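You operate a simulated robot arm through the tools that you are given. There is no shell and no other tool.

You are at the controls of a simulated two-armed robot. One attempt, no reset.

JOB
Run the filter cart till its display shows the card's class, or one class cleaner.
Fine: wand down into the open filler and both valves open before the switch; pump off, then both valves shut; the wand stays down.

The check looks at the end state, three seconds after you hand in, the way a careful person would. Anything else that was tipped, shoved, dropped, spilled or broken makes it a failure.

ROBOT AND FRAMES
Two 7-joint arms with two-finger grippers on one trunk, on a base that moves. Base frame: it is fixed to the floor where the robot stands at the start and does not move with it; the origin is under the middle of the robot, x ahead of it, y to its left, z up. Units: mm, rad, N and s.
The left shoulder is at the start at [78, 151, 963], the right one opposite. Each reaches about 926 mm from its shoulder. Places, roughly: filter bleed knob [1400, 2600, 800]; filter cart [1500, 2800, 700]; filter inlet valve [1300, 2600, 600]; filter outlet valve [1500, 2500, 600]; filter pump switch [1600, 2500, 1000]; lid screw [1400, 2700, 1100]; wand [1200, 2800, 1300]. Payload 2.54 kg a hand.
Tool frame (each hand has its own): the origin (TCP) lies between the finger pads and is the grasp point; the fingertips stand 30 mm ahead of it; z points along the fingers, y is the line along which they close. The gripper opens to 116 mm; its body begins 95 mm behind the TCP.
Orientation is that of the tool frame in the base frame, as [roll, pitch, yaw] about the fixed x, y, z axes, in that order (R = Rz(yaw) Ry(pitch) Rx(roll)). With the fingers straight down and closing along the base's y, the tool's x points along the base's -x, its y along +y and its z along -z.

CONTROLS
- The arms move only by the tool arm_command. It takes "left_series", "right_series" or both (then of equal length, played together; a hand with none holds still); each is a list of rows, each an object (a shift or turn left out is 0, a gripper value left out holds the last) with "travel": the shift along the tool's x, y, z in m, a list of three; "delta_rot": the turn, a rotation vector about the tool's x, y, z in rad, a list of three; "gripper": the opening in per cent of the stroke, from 0 (shut) to 100 (fully open). In form: [{"travel": [x, y, z], "delta_rot": [ax, ay, az], "gripper": gripper}, ...]. A call has 1 to 20 rows; each row is the pose to reach, as a shift and turn from the pose commanded when the call began, along the tool's axes at that moment. Each row takes 0.2 s and may step no farther than 50 mm and 0.15 rad from the row before; otherwise, or with a gripper value out of range, the whole call is refused. Where a pose cannot be reached the arm comes as near as it can. A force on the tool above 90 N (or 10 N above the force at the start of the call, whichever is more), or a blocked arm, ends the call early, and 0.2 s more pass. The fingers move at their own pace (about 72 mm/s each) and stop on an object; they squeeze with about 43 N. The grip force told is the motor's: it shows also when the fingers shut on nothing. Time passes only in rows, and 0.2 s behind the last, so rows that repeat a pose let the fingers close. It gives the time, the measured TCP pose, the force on the tool (base axes), the opening and the grip force at its end, in the units of the frame above (readings bear some noise), with the torque about the TCP (base axes, N m) and any sound that the robot's microphone picked up.
- Cameras (640 x 400 px; columns grow to the right, rows downward): "scene" is now at [156.8, -2.2, 1135.1]; the picture's right is [-0.03, -1.00, 0.00], its down [-0.01, 0.00, -1.00] and it looks along [1.00, -0.03, -0.01] (base axes); focal length 258 px, centre (320, 200). "left" rides on the left gripper at [69, 15, -122] in its tool frame; the picture's right is [-0.21, 0.98, 0.00], its down [-0.83, -0.18, -0.53] and it looks along [-0.52, -0.11, 0.85] (tool axes); focal length 251 px, centre (320, 200). "right" rides on the right gripper at [69, -15, -122] in its tool frame; the picture's right is [0.22, 0.98, 0.00], its down [-0.83, 0.18, -0.53] and it looks along [-0.52, 0.11, 0.85] (tool axes); focal length 251 px, centre (320, 200).
- capture(camera): a new picture of that camera. The clock stands still meanwhile.
- raise_lower(by): slides the trunk up (or, below 0, down) by that many mm; the arms and the scene camera ride with it, the base frame stays. It gives what a move gives, with no picture.
- steer(legs): drives the robot by 1 to 6 legs, each [ahead, left, turn to the left] in mm, mm and rad, along the robot's own axes; the way and the turn of a leg run together, so that a leg with both is an arc; at most 1500 mm and 3.142 rad a leg. The arms and the cameras ride along, it lands a little off, and it stops where it bumps. It gives what a move gives.
- head_to(pan, tilt): turns the head with the scene camera to pan (to the left, within 1.396 rad either way) and tilt (down, from -0.506 to 1.204), counted from straight ahead of the robot. It gives what a move gives.
- probe_pixels(camera, pixels): for up to 12 pixels [column, row] of the newest picture of that camera ("zoom" is the newest enlarged one), the place [x, y, z] in the base frame of the surface seen there, good to about 2 mm. The clock stands still meanwhile.
- enlarge(camera, box): a new picture of the part [left, top, right, bottom] of that camera's present view, enlarged. The clock stands still meanwhile.
- close_job(): hands the job in; it is judged then, once.

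Unless the task says otherwise, let go and move clear before handing in.

The tools are called after ">>>" as name(argument=value, ...) on one line, values as JSON. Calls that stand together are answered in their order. arm_command: Moves the arms, as the interface text tells. Its arguments: {"type":"object","properties":{"left_series":{"type":"array"},"right_series":{"type":"array"}},"required":[]} The other tools are called the same way: raise_lower (by) moves the trunk up or down; steer (legs) drives the base; head_to (pan, tilt) turns the head that bears the scene camera; capture (camera) takes a picture; probe_pixels (camera, pixels) gives the place of the surface under pixels of a picture; enlarge (camera, box) takes an enlarged picture of a part of a camera's view; close_job () hands the job in.

At the start:

```text
t: 0.0
left_ee_pos: [450.4, 172.5, 1143.1]
left_ee_rot: [3.14, -0.001, -3.139]
left_wrist_force: [0.5, 0.3, 0.0]
left_wrist_torque: [-0.01, 0.02, -0.02]
left_gripper_width: 116.0
left_finger_force: 0.1
right_ee_pos: [458.7, -147.1, 1204.9]
right_ee_rot: [3.141, 0.002, 3.141]
right_wrist_force: [0.6, -0.4, -0.9]
right_wrist_torque: [0.01, 0.02, -0.04]
right_gripper_width: 116.2
right_finger_force: 0.1
trunk travel left (down, up): [-200.0, 89.0]
robot x, y, heading: [-1.3, 0.1, -0.003]
head pan, tilt (commanded): [-0.03, 0.014]
```

scene: 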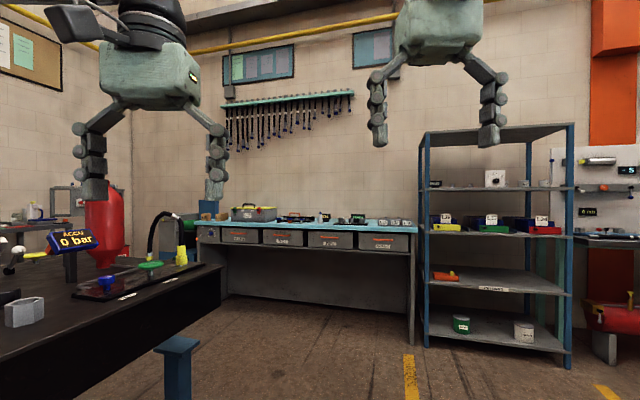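
right: 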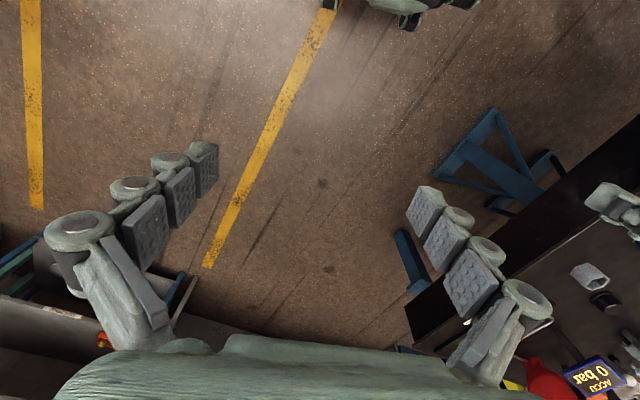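
left: 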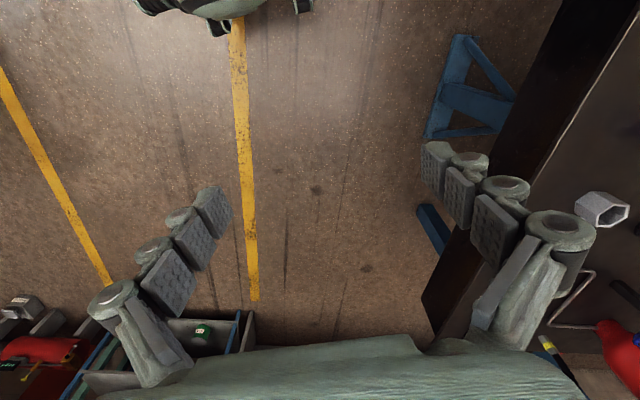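

The scene picture shows a workbench close on the left (columns 0–220) and a wall with shelves ahead; the filter cart should be off to the left behind it. I'll turn the head left to look.

>>> head_to(pan=1.1, tilt=0.2)

>>> capture(camera="scene")

```text
t: 1.4
left_ee_pos: [449.3, 170.8, 1142.7]
left_ee_rot: [-3.142, 0.0, 3.139]
left_wrist_force: [1.1, -0.3, 0.0]
left_wrist_torque: [0.03, 0.0, 0.01]
left_gripper_width: 116.0
left_finger_force: 0.2
right_ee_pos: [459.3, -146.7, 1205.6]
right_ee_rot: [3.139, 0.0, 3.14]
right_wrist_force: [0.4, -0.4, 0.3]
right_wrist_torque: [0.01, 0.01, 0.0]
right_gripper_width: 116.3
right_finger_force: 0.0
trunk travel left (down, up): [-200.0, 89.0]
robot x, y, heading: [2.7, -1.4, -0.001]
head pan, tilt (commanded): [1.1, 0.201]
```

```text
taken
```

scene: 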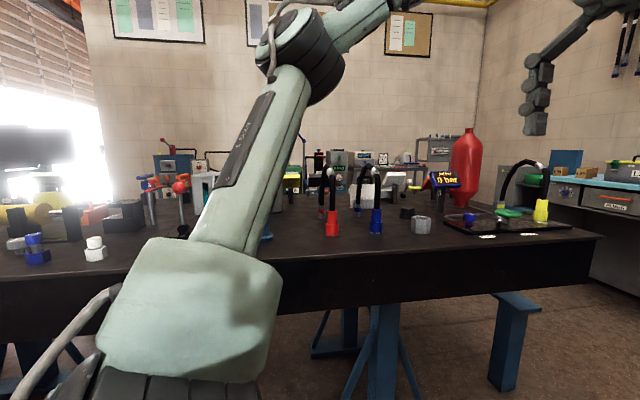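

The bench stretches across columns 0–600, and behind it around columns 300–430 there is more equipment. I'll enlarge that region and probe the bench edges.

>>> enlarge(camera="scene", box=[270, 100, 530, 260])

>>> probe_pixels(camera="scene", pixels=[[595, 236], [420, 265], [300, 268], [20, 275], [340, 160], [370, 165], [405, 160], [435, 150], [466, 160], [520, 350], [500, 180], [170, 160]])

```text
2.46 times, centred on (400, 180) of scene
```

zoom: 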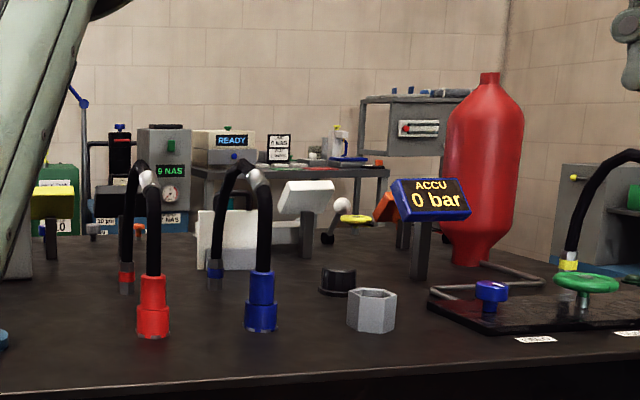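

```text
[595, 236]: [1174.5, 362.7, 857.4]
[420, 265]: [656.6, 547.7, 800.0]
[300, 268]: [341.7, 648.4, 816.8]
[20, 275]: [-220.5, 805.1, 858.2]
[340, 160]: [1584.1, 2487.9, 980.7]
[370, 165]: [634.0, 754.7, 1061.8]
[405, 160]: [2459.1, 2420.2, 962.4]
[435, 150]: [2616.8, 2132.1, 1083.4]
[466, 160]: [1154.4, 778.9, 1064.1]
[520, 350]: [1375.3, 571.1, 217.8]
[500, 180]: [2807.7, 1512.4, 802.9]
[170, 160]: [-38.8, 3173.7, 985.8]
```

The zoom shows the filter cart with a "9 NAS" display at about zoom (170,170), at roughly [1584, 2488, 980]; the bench is skewed and lies between. I'll map the passage on the right of the bench.

>>> head_to(pan=0.5, tilt=0.3)

>>> capture(camera="scene")

```text
t: 2.4
left_ee_pos: [449.7, 171.5, 1141.8]
left_ee_rot: [3.141, 0.0, 3.14]
left_wrist_force: [0.5, 0.3, 0.0]
left_wrist_torque: [-0.02, -0.01, 0.0]
left_gripper_width: 116.0
left_finger_force: 0.0
right_ee_pos: [459.0, -145.5, 1206.1]
right_ee_rot: [3.139, 0.002, 3.14]
right_wrist_force: [0.4, 0.4, 0.1]
right_wrist_torque: [-0.02, -0.01, 0.01]
right_gripper_width: 115.9
right_finger_force: 0.2
trunk travel left (down, up): [-200.0, 89.0]
robot x, y, heading: [-0.1, -2.2, 0.003]
head pan, tilt (commanded): [0.499, 0.3]
```

```text
taken
```

scene: 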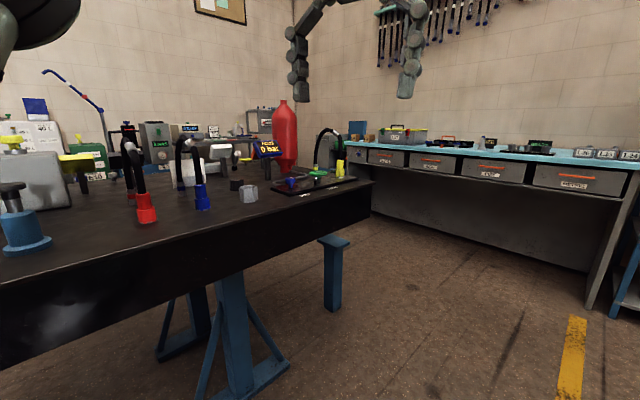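

>>> probe_pixels(camera="scene", pixels=[[372, 183], [340, 160], [372, 215], [372, 160], [400, 155], [480, 172], [595, 192], [590, 300], [350, 150], [450, 235], [340, 240], [310, 170]])

>>> enlarge(camera="scene", box=[220, 90, 420, 215])

```text
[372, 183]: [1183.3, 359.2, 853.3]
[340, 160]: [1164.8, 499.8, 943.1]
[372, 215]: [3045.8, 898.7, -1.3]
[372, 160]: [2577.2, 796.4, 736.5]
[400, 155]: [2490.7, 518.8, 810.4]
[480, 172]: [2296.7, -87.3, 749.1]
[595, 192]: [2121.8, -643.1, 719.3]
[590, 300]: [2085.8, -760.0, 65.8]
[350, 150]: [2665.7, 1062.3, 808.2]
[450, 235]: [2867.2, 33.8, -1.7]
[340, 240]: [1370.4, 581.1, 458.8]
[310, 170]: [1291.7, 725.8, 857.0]
```

```text
3.20 times, centred on (320, 152) of scene
```

zoom: 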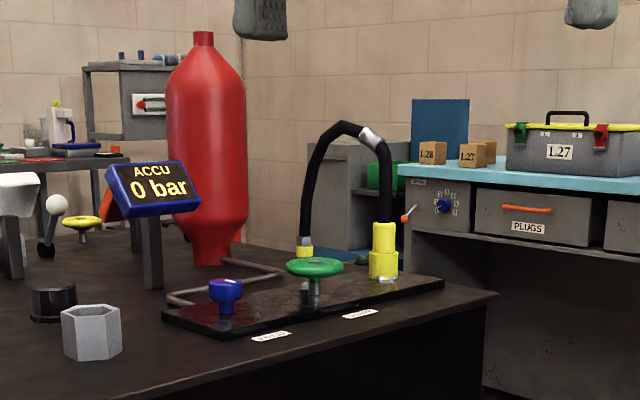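

The bench's near edge runs from [-220, 805] to [1183, 359], so the room is skewed about -0.31 rad. The aisle between the bench end and the wall bench is about 1200 mm wide. I'll drive along the front of the bench, turn parallel to the aisle, and shift right into it.

>>> steer(legs=[[760, -340, 0], [0, 0, 1.263], [0, -760, 0]])

>>> head_to(pan=0.35, tilt=0.35)

>>> capture(camera="scene")

```text
t: 17.2
left_ee_pos: [1430.5, -48.1, 1142.0]
left_ee_rot: [3.141, 0.001, -1.817]
left_wrist_force: [-0.6, -0.3, 0.1]
left_wrist_torque: [-0.03, -0.01, 0.03]
left_gripper_width: 115.7
left_finger_force: 0.0
right_ee_pos: [1742.8, -116.9, 1206.6]
right_ee_rot: [3.141, 0.002, -1.818]
right_wrist_force: [0.3, 0.0, 0.1]
right_wrist_torque: [-0.02, -0.01, 0.05]
right_gripper_width: 115.9
right_finger_force: 0.1
trunk travel left (down, up): [-200.0, 89.0]
robot x, y, heading: [1486.4, -523.5, 1.322]
head pan, tilt (commanded): [0.499, 0.3]
```

```text
t: 17.9
left_ee_pos: [1431.0, -48.9, 1143.0]
left_ee_rot: [-3.142, 0.0, -1.816]
left_wrist_force: [-0.2, 0.2, -0.1]
left_wrist_torque: [0.0, -0.01, 0.0]
left_gripper_width: 115.8
left_finger_force: 0.0
right_ee_pos: [1741.6, -116.9, 1206.0]
right_ee_rot: [3.14, 0.002, -1.819]
right_wrist_force: [-0.3, 0.4, -0.5]
right_wrist_torque: [0.0, 0.02, 0.01]
right_gripper_width: 115.5
right_finger_force: 0.0
trunk travel left (down, up): [-200.0, 89.0]
robot x, y, heading: [1489.6, -526.5, 1.325]
head pan, tilt (commanded): [0.351, 0.351]
```

```text
taken
```

scene: 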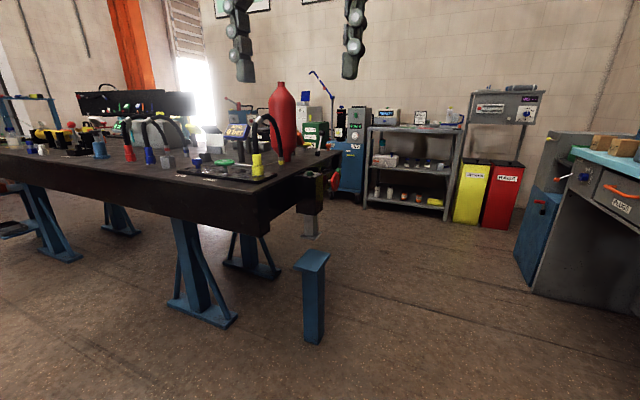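

The view shows a free-standing blue post at pixel (312,300), a vise on the bench's end at (320,185), and the cart at (352,150) beyond. I'll probe these obstacles before driving up the aisle.

>>> probe_pixels(camera="scene", pixels=[[312, 260], [325, 262], [313, 335], [335, 180], [318, 205], [340, 155], [265, 235], [522, 240], [528, 290], [352, 165], [440, 205], [450, 215]])

>>> enlarge(camera="scene", box=[260, 80, 480, 240])

```text
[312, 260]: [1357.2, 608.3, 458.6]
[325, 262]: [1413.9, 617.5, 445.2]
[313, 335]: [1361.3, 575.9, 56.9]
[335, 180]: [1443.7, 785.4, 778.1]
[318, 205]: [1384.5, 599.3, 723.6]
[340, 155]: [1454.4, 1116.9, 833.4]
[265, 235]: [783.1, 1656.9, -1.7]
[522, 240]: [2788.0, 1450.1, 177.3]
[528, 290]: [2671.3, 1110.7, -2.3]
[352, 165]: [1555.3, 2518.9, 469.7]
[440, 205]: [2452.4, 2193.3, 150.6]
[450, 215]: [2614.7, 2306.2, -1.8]
```

```text
2.50 times, centred on (370, 160) of scene
```

zoom: 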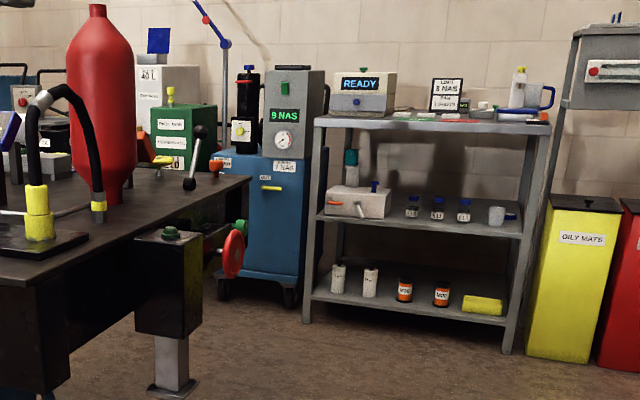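

The aisle is clear between u≈1200 (vise and post) and u≈2210 (wall bench) in the room's skewed axes; I'm at u≈1580. I'll correct heading, shift right 130 mm, and drive ahead in part.

>>> steer(legs=[[0, -130, -0.06], [1000, 0, 0]])

```text
t: 24.6
left_ee_pos: [1869.2, 869.2, 1143.5]
left_ee_rot: [3.141, -0.002, -1.863]
left_wrist_force: [0.2, 0.3, -0.2]
left_wrist_torque: [0.0, -0.01, -0.05]
left_gripper_width: 115.9
left_finger_force: 0.1
right_ee_pos: [2176.6, 787.1, 1206.7]
right_ee_rot: [3.139, 0.0, -1.863]
right_wrist_force: [-0.3, 0.0, -0.1]
right_wrist_torque: [-0.01, -0.02, 0.02]
right_gripper_width: 116.0
right_finger_force: 0.0
trunk travel left (down, up): [-200.0, 89.0]
robot x, y, heading: [1905.4, 385.6, 1.28]
head pan, tilt (commanded): [0.351, 0.351]
```

I'm at u≈1699, v≈945, centred in the aisle with heading 1.28. I'll continue ahead about 1100 mm past the bench's end, then look.

>>> steer(legs=[[1100, 0, -0.015]])

>>> head_to(pan=0.9, tilt=0.4)

>>> capture(camera="scene")

```text
t: 30.3
left_ee_pos: [2203.2, 1926.9, 1143.0]
left_ee_rot: [-3.141, 0.0, -1.878]
left_wrist_force: [0.9, 0.2, 0.5]
left_wrist_torque: [0.03, -0.01, -0.01]
left_gripper_width: 115.8
left_finger_force: 0.1
right_ee_pos: [2508.8, 1839.7, 1205.2]
right_ee_rot: [3.14, 0.001, -1.88]
right_wrist_force: [-0.4, -0.4, -0.5]
right_wrist_torque: [-0.03, 0.04, 0.01]
right_gripper_width: 116.2
right_finger_force: 0.0
trunk travel left (down, up): [-200.0, 89.0]
robot x, y, heading: [2232.5, 1445.8, 1.262]
head pan, tilt (commanded): [0.351, 0.351]
```

```text
t: 31.2
left_ee_pos: [2202.7, 1926.4, 1142.2]
left_ee_rot: [-3.141, -0.001, -1.878]
left_wrist_force: [0.0, 0.4, 0.0]
left_wrist_torque: [0.0, 0.03, 0.0]
left_gripper_width: 115.9
left_finger_force: 0.0
right_ee_pos: [2509.7, 1838.8, 1205.6]
right_ee_rot: [3.139, 0.002, -1.879]
right_wrist_force: [-0.3, -1.1, 0.0]
right_wrist_torque: [-0.02, 0.02, 0.01]
right_gripper_width: 116.2
right_finger_force: 0.0
trunk travel left (down, up): [-200.0, 89.0]
robot x, y, heading: [2231.0, 1449.9, 1.266]
head pan, tilt (commanded): [0.901, 0.4]
```

```text
taken
```

scene: 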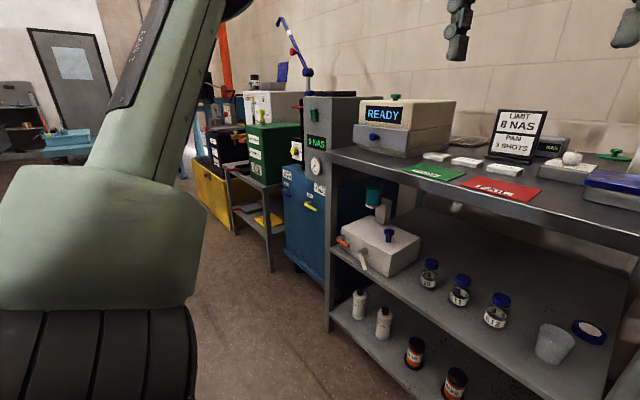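

The cart is at columns 280–350 with a "NAS" card on its front panel; the shelf card (515,135) "LIMIT 8 NAS / PAN 3 SHOTS" belongs to other equipment. I'll enlarge both.

>>> enlarge(camera="scene", box=[260, 80, 360, 240])

>>> enlarge(camera="scene", box=[340, 80, 600, 200])

>>> probe_pixels(camera="scene", pixels=[[327, 325], [283, 250], [300, 240], [265, 270], [270, 190], [310, 205], [200, 200], [640, 160], [250, 300], [318, 150], [300, 90], [230, 190]])

```text
2.50 times, centred on (310, 160) of scene
```

zoom: 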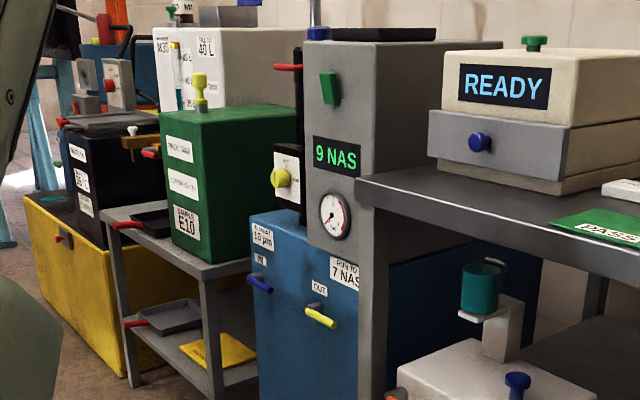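

```text
2.46 times, centred on (470, 140) of scene
```

zoom: 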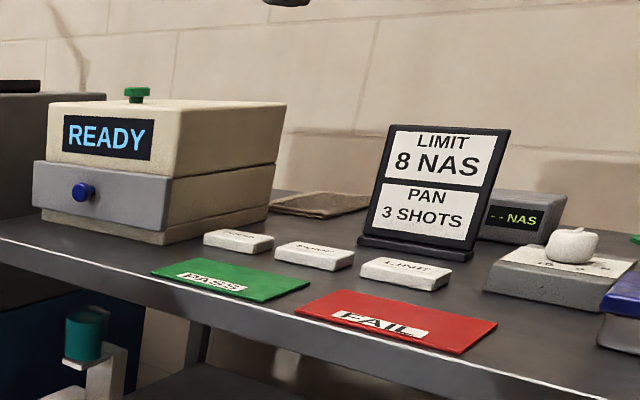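

```text
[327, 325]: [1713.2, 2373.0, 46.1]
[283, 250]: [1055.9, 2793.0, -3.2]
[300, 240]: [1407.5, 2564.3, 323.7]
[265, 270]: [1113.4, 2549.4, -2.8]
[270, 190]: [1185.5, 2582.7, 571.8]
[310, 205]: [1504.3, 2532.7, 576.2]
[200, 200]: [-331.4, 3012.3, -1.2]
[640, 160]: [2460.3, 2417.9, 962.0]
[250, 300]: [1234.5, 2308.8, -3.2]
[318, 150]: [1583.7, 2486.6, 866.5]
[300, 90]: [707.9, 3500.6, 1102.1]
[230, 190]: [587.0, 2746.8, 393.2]
```

The card on the cart reads "RUN TO 7 NAS" and the display shows "9 NAS", so I need 7 (or 6). Before driving sideways to the cart, I check that the aisle behind the bench is clear.

>>> head_to(pan=1.39, tilt=0.6)

>>> capture(camera="scene")

>>> capture(camera="left")

```text
t: 32.2
left_ee_pos: [2202.5, 1927.6, 1143.0]
left_ee_rot: [-3.141, 0.001, -1.878]
left_wrist_force: [0.0, -1.0, 1.0]
left_wrist_torque: [-0.01, 0.03, 0.04]
left_gripper_width: 116.0
left_finger_force: 0.1
right_ee_pos: [2509.1, 1839.6, 1206.0]
right_ee_rot: [3.14, 0.002, -1.881]
right_wrist_force: [0.4, 0.4, 0.2]
right_wrist_torque: [0.0, -0.03, -0.02]
right_gripper_width: 116.1
right_finger_force: 0.1
trunk travel left (down, up): [-200.0, 89.0]
robot x, y, heading: [2228.8, 1445.8, 1.258]
head pan, tilt (commanded): [1.389, 0.6]
```

```text
taken
```

scene: 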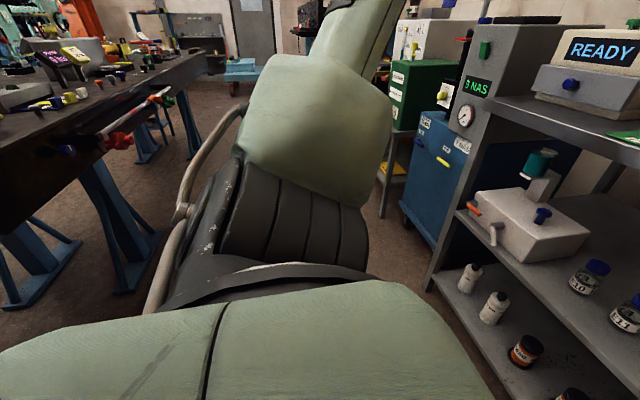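

```text
taken
```

left: 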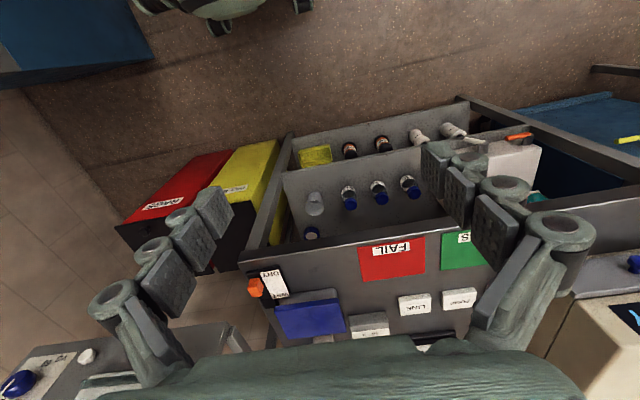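

The bench's far edge shows at pixels (100,130)–(220,50) with a vise lever and pump handle protruding at (160,97). I'll probe these to get the clearance.

>>> probe_pixels(camera="scene", pixels=[[205, 55], [110, 118], [165, 97], [172, 92], [120, 140], [70, 150], [130, 290], [192, 145], [20, 305], [160, 120], [410, 225], [30, 205]])

```text
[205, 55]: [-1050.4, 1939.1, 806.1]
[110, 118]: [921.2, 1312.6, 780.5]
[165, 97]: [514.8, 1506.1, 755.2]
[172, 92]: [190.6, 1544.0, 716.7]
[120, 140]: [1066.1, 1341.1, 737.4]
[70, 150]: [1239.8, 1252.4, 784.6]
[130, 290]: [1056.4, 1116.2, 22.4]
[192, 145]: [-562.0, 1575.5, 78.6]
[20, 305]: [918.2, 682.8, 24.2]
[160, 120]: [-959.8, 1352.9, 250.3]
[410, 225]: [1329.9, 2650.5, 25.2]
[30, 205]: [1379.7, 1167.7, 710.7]
```

The bench side obstacles reach v≈1600 and the cart/shelf fronts are at v≈2830, so the aisle at v≈2058 is clear with hands at v≈2600. I'll drive left 1130 mm to stand in front of the cart.

>>> steer(legs=[[0, 600, 0], [0, 530, 0]])

>>> head_to(pan=0.0, tilt=0.3)

>>> capture(camera="scene")

```text
t: 43.6
left_ee_pos: [1126.8, 2265.2, 1143.3]
left_ee_rot: [3.141, 0.001, -1.878]
left_wrist_force: [0.6, -0.2, 1.0]
left_wrist_torque: [-0.04, 0.02, 0.04]
left_gripper_width: 115.6
left_finger_force: 0.1
right_ee_pos: [1433.9, 2178.4, 1206.6]
right_ee_rot: [3.141, 0.003, -1.879]
right_wrist_force: [0.3, 0.1, 0.3]
right_wrist_torque: [0.01, -0.01, 0.01]
right_gripper_width: 116.0
right_finger_force: 0.1
trunk travel left (down, up): [-200.0, 89.0]
robot x, y, heading: [1154.8, 1783.6, 1.269]
head pan, tilt (commanded): [1.389, 0.6]
```

```text
t: 45.1
left_ee_pos: [1127.6, 2265.4, 1142.5]
left_ee_rot: [3.14, 0.001, -1.878]
left_wrist_force: [-0.2, 0.5, 0.0]
left_wrist_torque: [-0.02, 0.04, 0.04]
left_gripper_width: 115.9
left_finger_force: 0.0
right_ee_pos: [1432.1, 2177.5, 1205.1]
right_ee_rot: [3.138, 0.002, -1.879]
right_wrist_force: [-0.1, -0.5, 0.5]
right_wrist_torque: [0.0, 0.0, -0.02]
right_gripper_width: 116.1
right_finger_force: 0.0
trunk travel left (down, up): [-200.0, 89.0]
robot x, y, heading: [1154.1, 1781.4, 1.268]
head pan, tilt (commanded): [0.0, 0.3]
```

```text
taken
```

scene: 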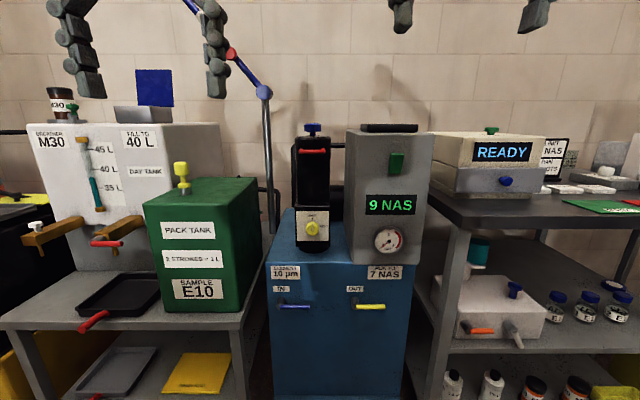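

Now in front of the cart: IN valve lever (290,303), OUT valve lever (368,306), bleed knob (311,228), switch (396,163), display (390,205), and the wand hinged at (263,92). I'll zoom in on each part, and look up for the wand.

>>> enlarge(camera="scene", box=[250, 110, 450, 235])

>>> enlarge(camera="scene", box=[250, 240, 430, 352])

>>> enlarge(camera="scene", box=[100, 140, 300, 265])

>>> head_to(pan=0.25, tilt=-0.2)

>>> capture(camera="scene")

```text
3.20 times, centred on (350, 172) of scene
```

zoom: 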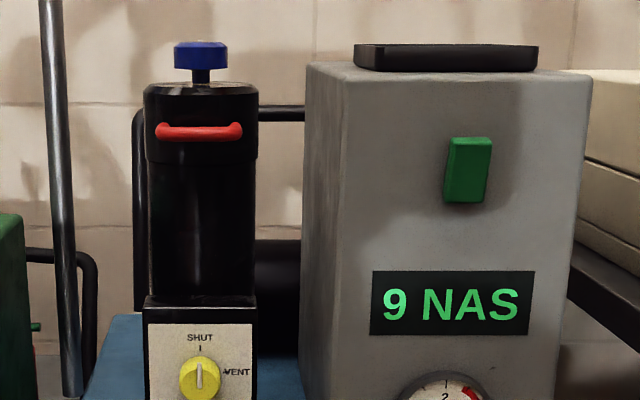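

```text
3.56 times, centred on (340, 296) of scene
```

zoom: 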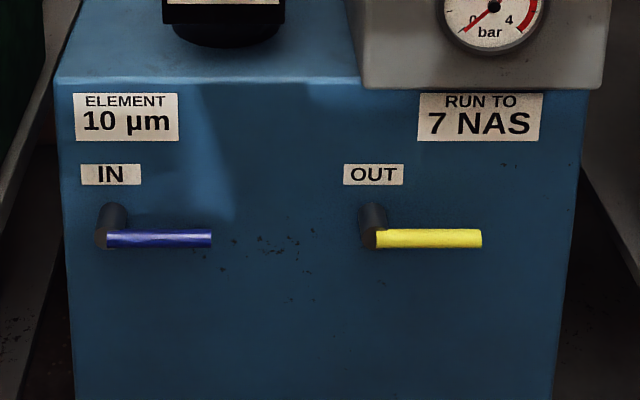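

```text
3.20 times, centred on (200, 202) of scene
```

zoom: 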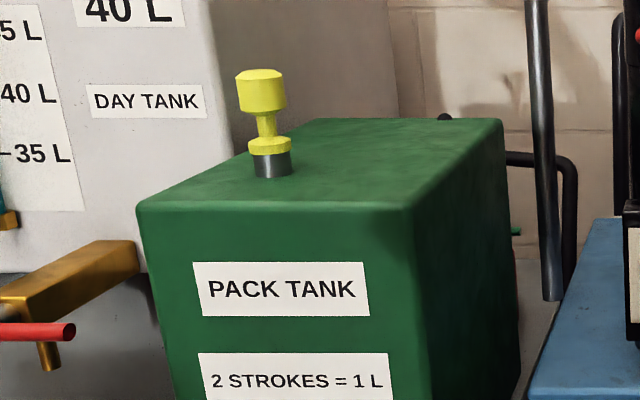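

```text
t: 46.0
left_ee_pos: [1128.1, 2263.6, 1142.9]
left_ee_rot: [-3.141, 0.0, -1.877]
left_wrist_force: [0.0, 0.2, 0.0]
left_wrist_torque: [-0.01, 0.03, 0.0]
left_gripper_width: 115.9
left_finger_force: 0.0
right_ee_pos: [1433.9, 2178.8, 1205.7]
right_ee_rot: [-3.142, 0.001, -1.879]
right_wrist_force: [0.3, -0.1, 0.3]
right_wrist_torque: [0.04, 0.01, -0.03]
right_gripper_width: 116.2
right_finger_force: 0.1
trunk travel left (down, up): [-200.0, 89.0]
robot x, y, heading: [1158.5, 1788.6, 1.263]
head pan, tilt (commanded): [0.25, -0.201]
```

```text
taken
```

scene: 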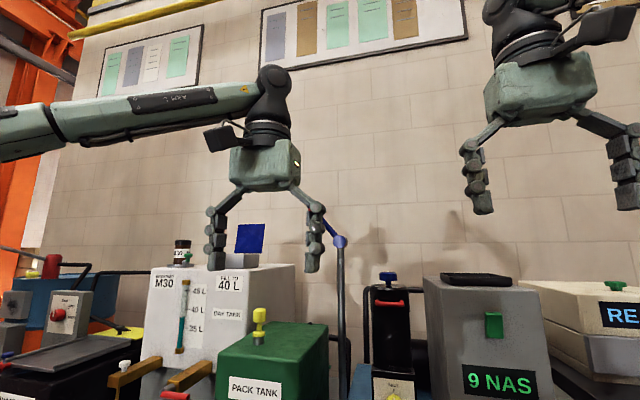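

The wand hinges at the blue ball (338,240) on a steel post; its blue tube and the red collar are partly hidden by the left gripper, and there is a grey box with an open blue lid at (250,245) on the day tank, likely the filler. I'll pull the left hand back and left to see.

>>> arm_command(left_series=[{"travel": [0.03, 0.04, 0]}, {"travel": [0.06, 0.08, 0]}, {"travel": [0.09, 0.12, 0]}, {"travel": [0.11, 0.16, 0]}, {"travel": [0.13, 0.2, 0]}, {"travel": [0.15, 0.24, 0]}, {"travel": [0.15, 0.28, 0]}])

>>> capture(camera="scene")

>>> enlarge(camera="scene", box=[140, 180, 400, 342])

```text
t: 47.6
left_ee_pos: [901.7, 2303.3, 1086.0]
left_ee_rot: [3.141, -0.002, -1.877]
left_wrist_force: [0.5, 0.0, -0.1]
left_wrist_torque: [-0.03, -0.01, 0.03]
left_gripper_width: 115.9
left_finger_force: 0.1
left hand out of reach, approached as far as the arm can: row 3, 4, 5, 6, 7
right_ee_pos: [1433.7, 2177.4, 1205.1]
right_ee_rot: [3.141, 0.001, -1.881]
right_wrist_force: [-0.2, 0.5, -0.1]
right_wrist_torque: [0.01, 0.03, -0.01]
right_gripper_width: 116.1
right_finger_force: 0.0
trunk travel left (down, up): [-200.0, 89.0]
robot x, y, heading: [1151.6, 1786.5, 1.261]
head pan, tilt (commanded): [0.25, -0.201]
```

```text
taken
```

scene: 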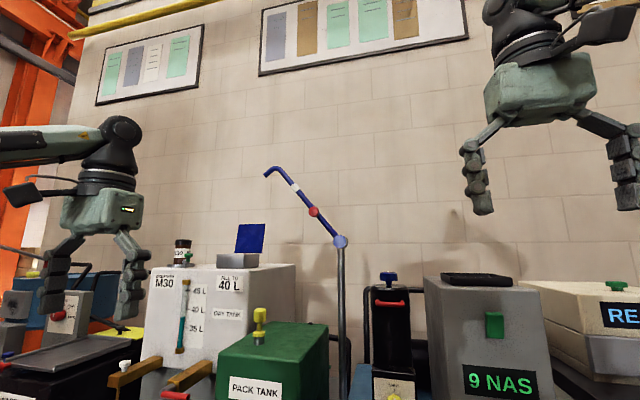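

```text
2.46 times, centred on (270, 261) of scene
```

zoom: 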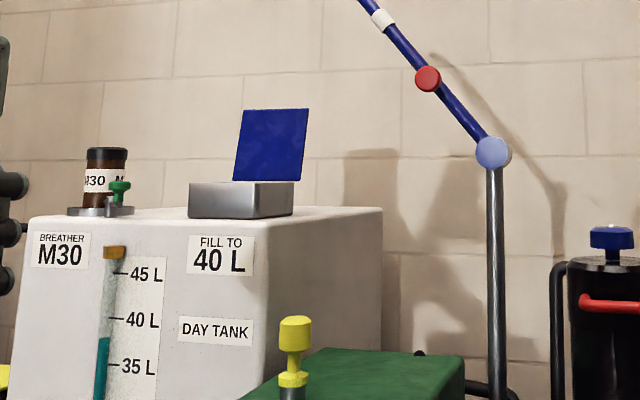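

Now the wand is clear: pivot ball (340,241), red grip knob (313,211), white band (294,187), elbow (273,167), short turned-down tip (265,175); the filler is the grey box (240,258) with its blue lid open. I'll probe all these.

>>> probe_pixels(camera="scene", pixels=[[340, 241], [313, 211], [295, 188], [275, 168], [266, 175], [325, 226], [303, 199], [218, 258], [256, 262], [236, 245], [262, 228], [342, 300]])

>>> enlarge(camera="scene", box=[250, 150, 360, 260])

```text
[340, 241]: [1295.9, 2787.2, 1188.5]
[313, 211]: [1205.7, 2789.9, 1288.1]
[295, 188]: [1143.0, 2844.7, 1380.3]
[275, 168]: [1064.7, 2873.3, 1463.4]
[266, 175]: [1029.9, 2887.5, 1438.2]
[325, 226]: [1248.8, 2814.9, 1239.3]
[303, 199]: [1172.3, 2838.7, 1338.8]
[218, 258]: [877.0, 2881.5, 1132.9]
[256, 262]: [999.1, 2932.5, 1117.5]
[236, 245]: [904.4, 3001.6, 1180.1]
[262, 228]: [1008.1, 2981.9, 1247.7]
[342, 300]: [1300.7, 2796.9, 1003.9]
```

```text
3.64 times, centred on (305, 205) of scene
```

zoom: 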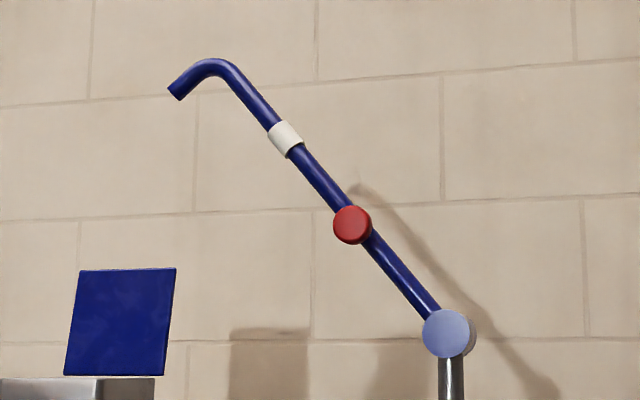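

In room axes the pivot is about (u 390, v 3050, z 1188), the red knob 132 mm from it at 49° above horizontal, and the filler box spans u −40…63 at z≈1140, so the wand swings down to about horizontal. Next I'll probe the valves, switch and front faces.

>>> head_to(pan=0.0, tilt=0.35)

>>> capture(camera="scene")

>>> enlarge(camera="scene", box=[240, 100, 460, 340])

```text
t: 48.6
left_ee_pos: [903.3, 2302.2, 1085.9]
left_ee_rot: [3.141, 0.001, -1.877]
left_wrist_force: [0.2, 0.0, 0.1]
left_wrist_torque: [-0.01, 0.03, -0.01]
left_gripper_width: 115.9
left_finger_force: 0.0
right_ee_pos: [1433.4, 2178.1, 1205.4]
right_ee_rot: [3.14, 0.002, -1.879]
right_wrist_force: [-0.1, -0.9, -0.4]
right_wrist_torque: [0.03, 0.02, 0.02]
right_gripper_width: 116.0
right_finger_force: 0.2
trunk travel left (down, up): [-200.0, 89.0]
robot x, y, heading: [1158.1, 1787.5, 1.262]
head pan, tilt (commanded): [0.0, 0.351]
```

```text
taken
```

scene: 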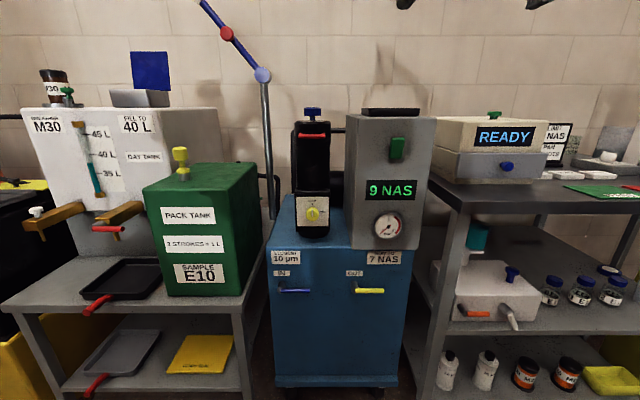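

```text
1.67 times, centred on (350, 220) of scene
```

zoom: 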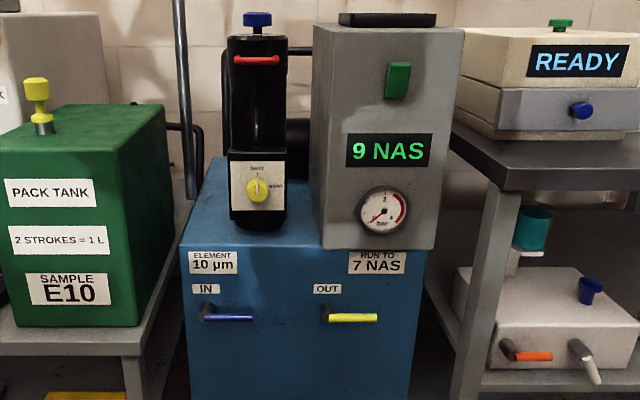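

>>> probe_pixels(camera="scene", pixels=[[279, 289], [293, 290], [308, 290], [357, 289], [369, 290], [382, 291], [338, 310], [398, 142], [398, 155], [390, 190], [312, 214], [431, 200]])

>>> probe_pixels(camera="zoom", pixels=[[208, 310], [215, 318], [250, 318], [327, 312], [335, 318], [375, 318], [390, 70], [405, 66], [397, 95], [388, 82], [345, 240], [240, 350]])

```text
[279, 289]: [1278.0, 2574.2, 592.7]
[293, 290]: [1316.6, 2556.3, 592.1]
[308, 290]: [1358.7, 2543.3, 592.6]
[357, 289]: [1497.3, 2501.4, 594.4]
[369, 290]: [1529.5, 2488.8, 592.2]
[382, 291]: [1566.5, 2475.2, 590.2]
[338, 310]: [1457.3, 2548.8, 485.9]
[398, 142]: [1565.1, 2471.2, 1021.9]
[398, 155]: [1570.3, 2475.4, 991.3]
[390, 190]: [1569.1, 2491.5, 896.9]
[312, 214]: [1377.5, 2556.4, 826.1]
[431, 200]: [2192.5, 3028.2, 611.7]
```

```text
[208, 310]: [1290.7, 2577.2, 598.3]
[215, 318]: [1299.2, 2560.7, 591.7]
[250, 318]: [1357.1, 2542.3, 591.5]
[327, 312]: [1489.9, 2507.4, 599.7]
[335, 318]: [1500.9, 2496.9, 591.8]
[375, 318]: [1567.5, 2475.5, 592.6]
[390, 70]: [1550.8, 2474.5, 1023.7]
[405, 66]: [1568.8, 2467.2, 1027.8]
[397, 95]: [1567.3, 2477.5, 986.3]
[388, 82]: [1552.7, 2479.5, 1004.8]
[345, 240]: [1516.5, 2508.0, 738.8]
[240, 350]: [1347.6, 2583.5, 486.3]
```

Valves: inlet hub at u≈447, lever to u≈525, z 592; outlet hub u≈658, lever to u≈743; both levers at v≈2835, cart face v≈2870. The switch is a rocker whose top stands out (v 2827 at z 1027 vs 2836 at z 986). I'll probe the left-hand surroundings before moving closer.

>>> probe_pixels(camera="scene", pixels=[[205, 245], [150, 300], [95, 310], [10, 315], [100, 385], [235, 330], [180, 155], [35, 213], [110, 229], [145, 205], [185, 100], [210, 175]])

>>> head_to(pan=0.0, tilt=1.0)

>>> capture(camera="scene")

```text
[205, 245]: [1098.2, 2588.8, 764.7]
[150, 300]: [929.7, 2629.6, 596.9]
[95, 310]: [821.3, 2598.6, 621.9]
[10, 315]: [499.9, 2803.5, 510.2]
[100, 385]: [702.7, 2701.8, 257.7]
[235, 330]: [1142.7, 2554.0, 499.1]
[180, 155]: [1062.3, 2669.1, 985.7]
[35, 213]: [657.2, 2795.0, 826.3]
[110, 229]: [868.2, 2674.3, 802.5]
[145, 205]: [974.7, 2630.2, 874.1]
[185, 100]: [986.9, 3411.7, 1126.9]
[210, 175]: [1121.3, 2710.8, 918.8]
```

```text
t: 49.6
left_ee_pos: [901.8, 2302.4, 1086.6]
left_ee_rot: [3.141, -0.002, -1.878]
left_wrist_force: [-0.8, 0.6, 0.3]
left_wrist_torque: [0.0, -0.02, 0.0]
left_gripper_width: 116.3
left_finger_force: 0.0
right_ee_pos: [1433.7, 2177.8, 1206.4]
right_ee_rot: [3.14, 0.002, -1.881]
right_wrist_force: [0.3, 1.1, -0.1]
right_wrist_torque: [-0.03, 0.02, -0.01]
right_gripper_width: 116.1
right_finger_force: 0.1
trunk travel left (down, up): [-200.0, 89.0]
robot x, y, heading: [1156.0, 1786.4, 1.267]
head pan, tilt (commanded): [0.0, 1.0]
```

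```text
taken
```

scene: 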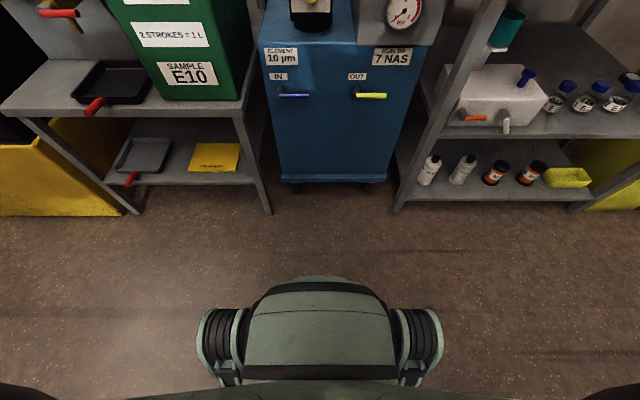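

The floor in front of the cart is clear; the robot's base front edge shows at (320,277). I'll probe it for the base's extent.

>>> probe_pixels(camera="scene", pixels=[[320, 282], [320, 330], [205, 330], [440, 330], [335, 190], [280, 180], [265, 210], [400, 205], [283, 95], [303, 95], [363, 95], [383, 96]])

>>> enlarge(camera="scene", box=[260, 40, 420, 140])

```text
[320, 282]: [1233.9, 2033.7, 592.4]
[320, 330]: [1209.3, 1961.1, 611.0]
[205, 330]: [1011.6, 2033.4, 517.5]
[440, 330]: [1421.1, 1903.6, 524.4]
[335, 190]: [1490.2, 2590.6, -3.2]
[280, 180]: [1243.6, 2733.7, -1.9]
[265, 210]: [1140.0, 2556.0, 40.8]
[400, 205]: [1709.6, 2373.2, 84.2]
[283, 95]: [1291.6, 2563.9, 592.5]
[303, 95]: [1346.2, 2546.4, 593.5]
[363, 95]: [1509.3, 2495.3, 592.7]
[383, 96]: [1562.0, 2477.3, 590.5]
```

```text
4.00 times, centred on (340, 90) of scene
```

zoom: 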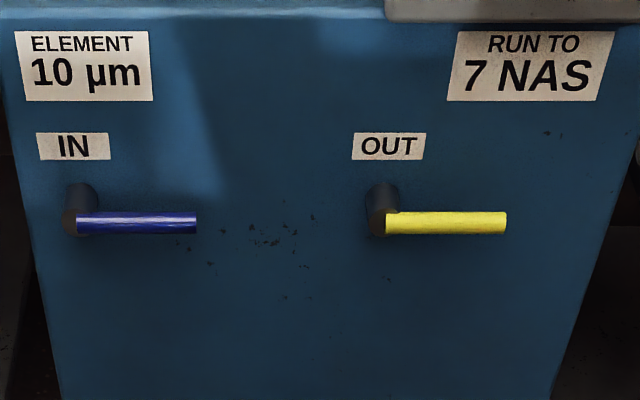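

The base front is only about 260 mm ahead of centre, so there's room. I'll point both hands forward with fingers closed, staging the left hand near the wand's height and the right hand at the switch's height.

>>> arm_command(left_series=[{"travel": [-0.0156, -0.0115, -0.0095], "delta_rot": [0, -0.131, 0], "gripper": 0}, {"travel": [-0.0312, -0.023, -0.019], "delta_rot": [0, -0.262, 0]}, {"travel": [-0.0468, -0.0345, -0.0285], "delta_rot": [0, -0.393, 0]}, {"travel": [-0.0623, -0.046, -0.038], "delta_rot": [0, -0.524, 0]}, {"travel": [-0.0779, -0.0575, -0.0475], "delta_rot": [0, -0.654, 0]}, {"travel": [-0.0935, -0.069, -0.057], "delta_rot": [0, -0.785, 0]}, {"travel": [-0.1091, -0.0805, -0.0665], "delta_rot": [0, -0.916, 0]}, {"travel": [-0.1247, -0.092, -0.076], "delta_rot": [0, -1.047, 0]}, {"travel": [-0.1402, -0.1035, -0.0855], "delta_rot": [0, -1.178, 0]}, {"travel": [-0.1558, -0.115, -0.095], "delta_rot": [0, -1.309, 0]}, {"travel": [-0.1714, -0.1265, -0.1045], "delta_rot": [0, -1.44, 0]}, {"travel": [-0.187, -0.138, -0.114], "delta_rot": [0, -1.571, 0]}, {"travel": [-0.187, -0.138, -0.114], "delta_rot": [0, -1.571, 0]}], right_series=[{"travel": [-0.0037, -0.0029, 0.0167], "delta_rot": [0, -0.131, 0], "gripper": 0}, {"travel": [-0.0073, -0.0058, 0.0333], "delta_rot": [0, -0.262, 0]}, {"travel": [-0.011, -0.0088, 0.05], "delta_rot": [0, -0.393, 0]}, {"travel": [-0.0147, -0.0117, 0.0667], "delta_rot": [0, -0.524, 0]}, {"travel": [-0.0183, -0.0146, 0.0833], "delta_rot": [0, -0.654, 0]}, {"travel": [-0.022, -0.0175, 0.1], "delta_rot": [0, -0.785, 0]}, {"travel": [-0.0257, -0.0204, 0.1167], "delta_rot": [0, -0.916, 0]}, {"travel": [-0.0293, -0.0233, 0.1333], "delta_rot": [0, -1.047, 0]}, {"travel": [-0.033, -0.0263, 0.15], "delta_rot": [0, -1.178, 0]}, {"travel": [-0.0367, -0.0292, 0.1667], "delta_rot": [0, -1.309, 0]}, {"travel": [-0.0403, -0.0321, 0.1833], "delta_rot": [0, -1.44, 0]}, {"travel": [-0.044, -0.035, 0.2], "delta_rot": [0, -1.571, 0]}, {"travel": [-0.044, -0.035, 0.2], "delta_rot": [0, -1.571, 0]}])

>>> head_to(pan=0.0, tilt=0.3)

>>> capture(camera="scene")

>>> capture(camera="left")

>>> capture(camera="right")

```text
t: 52.4
left_ee_pos: [1094.1, 2441.6, 1207.1]
left_ee_rot: [0.074, 1.567, 1.337]
left_wrist_force: [-0.1, -0.1, -0.7]
left_wrist_torque: [0.04, 0.0, 0.02]
left_gripper_width: 0.1
left_finger_force: 28.3
right_ee_pos: [1480.6, 2262.8, 1019.6]
right_ee_rot: [0.857, 1.569, 2.12]
right_wrist_force: [0.6, 0.7, -0.2]
right_wrist_torque: [0.0, 0.0, 0.02]
right_gripper_width: 0.1
right_finger_force: 29.0
right hand out of reach, approached as far as the arm can: row 10, 11, 12, 13
trunk travel left (down, up): [-200.0, 89.0]
robot x, y, heading: [1152.5, 1783.6, 1.265]
head pan, tilt (commanded): [0.0, 1.0]
```

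```text
t: 53.5
left_ee_pos: [1094.2, 2439.4, 1206.7]
left_ee_rot: [2.891, 1.57, -2.128]
left_wrist_force: [0.3, -0.9, 0.4]
left_wrist_torque: [-0.03, -0.02, 0.01]
left_gripper_width: 0.2
left_finger_force: 28.8
right_ee_pos: [1480.9, 2263.0, 1018.7]
right_ee_rot: [0.783, 1.57, 2.045]
right_wrist_force: [0.3, -0.1, 0.7]
right_wrist_torque: [-0.02, 0.02, -0.03]
right_gripper_width: 0.0
right_finger_force: 28.8
trunk travel left (down, up): [-200.0, 89.0]
robot x, y, heading: [1157.0, 1785.1, 1.263]
head pan, tilt (commanded): [0.0, 0.3]
```

```text
taken
```

scene: 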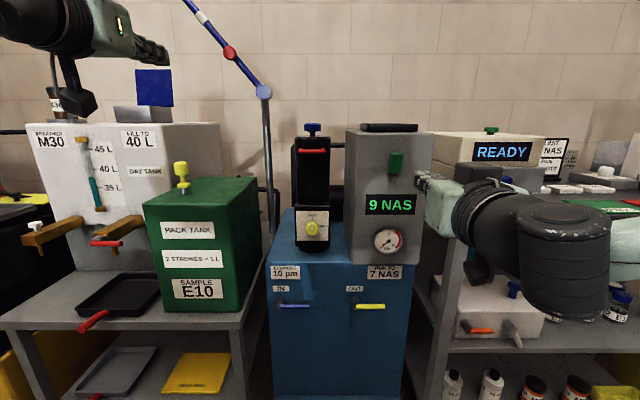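

```text
taken
```

left: 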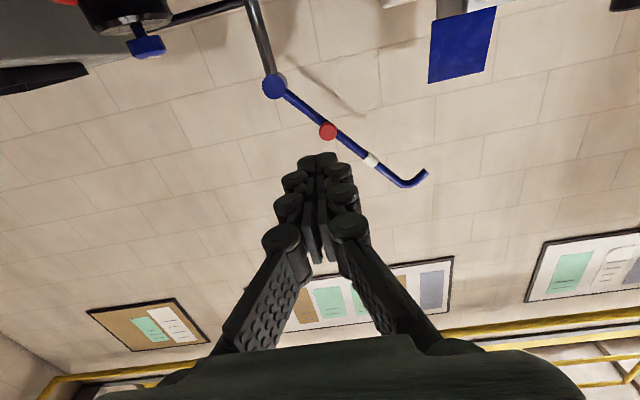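

```text
taken
```

right: 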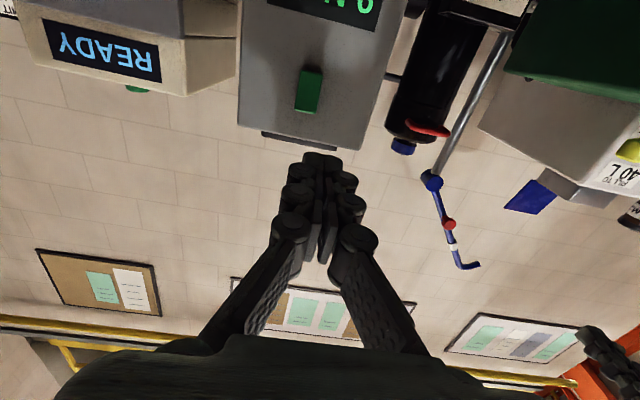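

Both hands now point forward with closed fingers; left TCP at about (u 303, v 2657, z 1207), right at (u 725, v 2606, z 1019). I'll drive ahead 130 mm, which keeps the right fingertips ~60 mm short of the switch.

>>> steer(legs=[[130, 0, 0]])

>>> capture(camera="scene")

>>> capture(camera="left")

```text
t: 54.8
left_ee_pos: [1134.9, 2565.3, 1205.4]
left_ee_rot: [0.344, 1.571, 1.605]
left_wrist_force: [0.1, 0.7, 1.2]
left_wrist_torque: [0.02, -0.02, 0.02]
left_gripper_width: 0.1
left_finger_force: 28.9
right_ee_pos: [1520.3, 2385.9, 1019.4]
right_ee_rot: [0.962, 1.569, 2.222]
right_wrist_force: [0.0, -0.3, 0.2]
right_wrist_torque: [-0.01, 0.01, 0.02]
right_gripper_width: 0.0
right_finger_force: 29.1
trunk travel left (down, up): [-200.0, 89.0]
robot x, y, heading: [1191.1, 1910.7, 1.265]
head pan, tilt (commanded): [0.0, 0.3]
```

```text
taken
```

scene: 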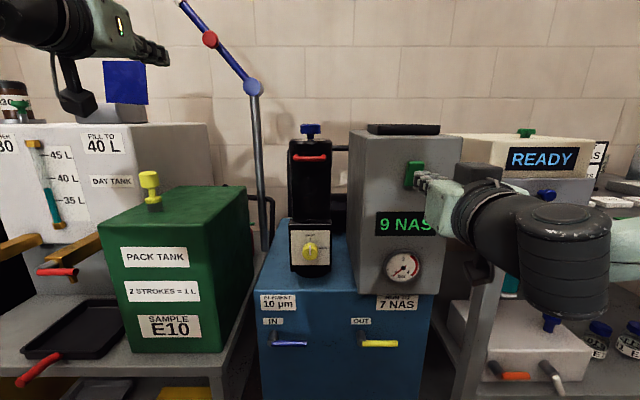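

```text
taken
```

left: 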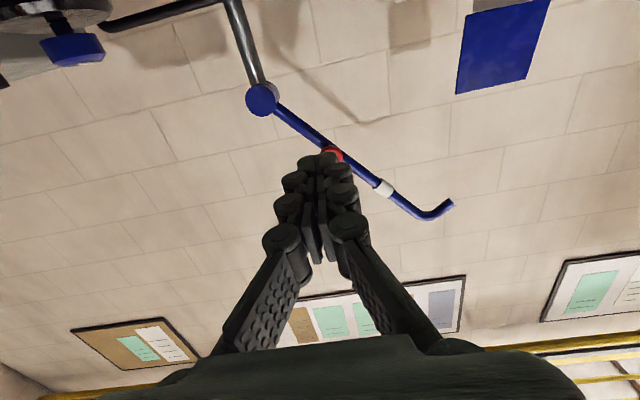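

The left camera shows the wand from closer: pivot (262,99), knob (333,155), band (384,188), tip (450,203). I'll probe these again for precision.

>>> probe_pixels(camera="left", pixels=[[262, 99], [335, 152], [300, 127], [362, 174], [384, 188], [400, 200], [420, 213], [435, 214], [450, 204], [318, 158], [300, 165], [342, 170]])

>>> enlarge(camera="left", box=[230, 70, 470, 270])

>>> enlarge(camera="scene", box=[80, 0, 280, 140])

>>> probe_pixels(camera="scene", pixels=[[84, 115], [146, 119], [108, 108], [140, 107], [104, 62], [145, 64], [146, 100], [105, 100], [254, 87], [237, 69], [210, 39], [196, 21]])

```text
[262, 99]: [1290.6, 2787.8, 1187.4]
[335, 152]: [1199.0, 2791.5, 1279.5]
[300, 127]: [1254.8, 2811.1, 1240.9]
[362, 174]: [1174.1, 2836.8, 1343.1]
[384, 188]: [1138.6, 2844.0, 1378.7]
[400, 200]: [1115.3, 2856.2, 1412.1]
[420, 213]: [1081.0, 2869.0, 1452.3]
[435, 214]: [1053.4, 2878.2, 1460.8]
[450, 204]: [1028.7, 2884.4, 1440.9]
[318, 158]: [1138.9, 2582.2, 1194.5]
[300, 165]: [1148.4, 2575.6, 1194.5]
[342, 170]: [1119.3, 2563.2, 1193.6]
```

```text
2.00 times, centred on (350, 170) of left
```

zoom: 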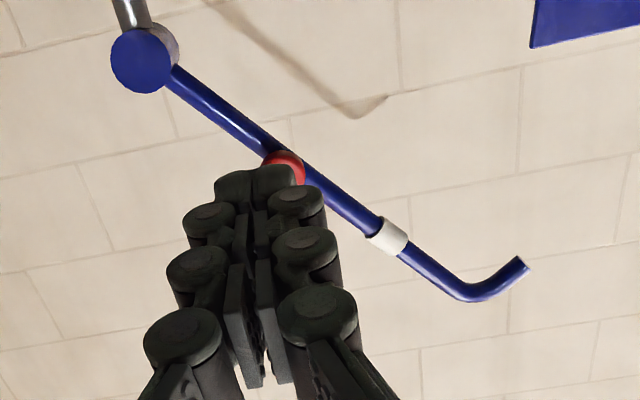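

```text
2.86 times, centred on (180, 70) of scene
```

zoom: 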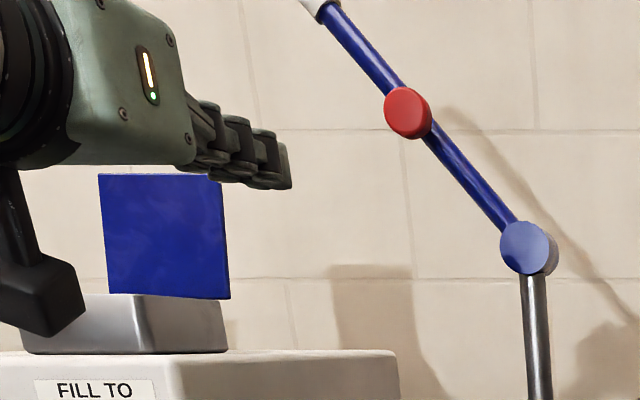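

```text
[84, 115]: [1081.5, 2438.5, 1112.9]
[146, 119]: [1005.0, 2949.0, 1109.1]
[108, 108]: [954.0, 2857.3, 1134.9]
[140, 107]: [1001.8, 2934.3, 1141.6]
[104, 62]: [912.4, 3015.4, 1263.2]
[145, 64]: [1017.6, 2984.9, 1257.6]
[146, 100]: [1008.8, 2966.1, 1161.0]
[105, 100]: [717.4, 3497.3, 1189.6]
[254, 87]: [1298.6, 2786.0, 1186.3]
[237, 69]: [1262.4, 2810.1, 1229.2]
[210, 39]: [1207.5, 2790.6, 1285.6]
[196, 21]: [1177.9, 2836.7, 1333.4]
```

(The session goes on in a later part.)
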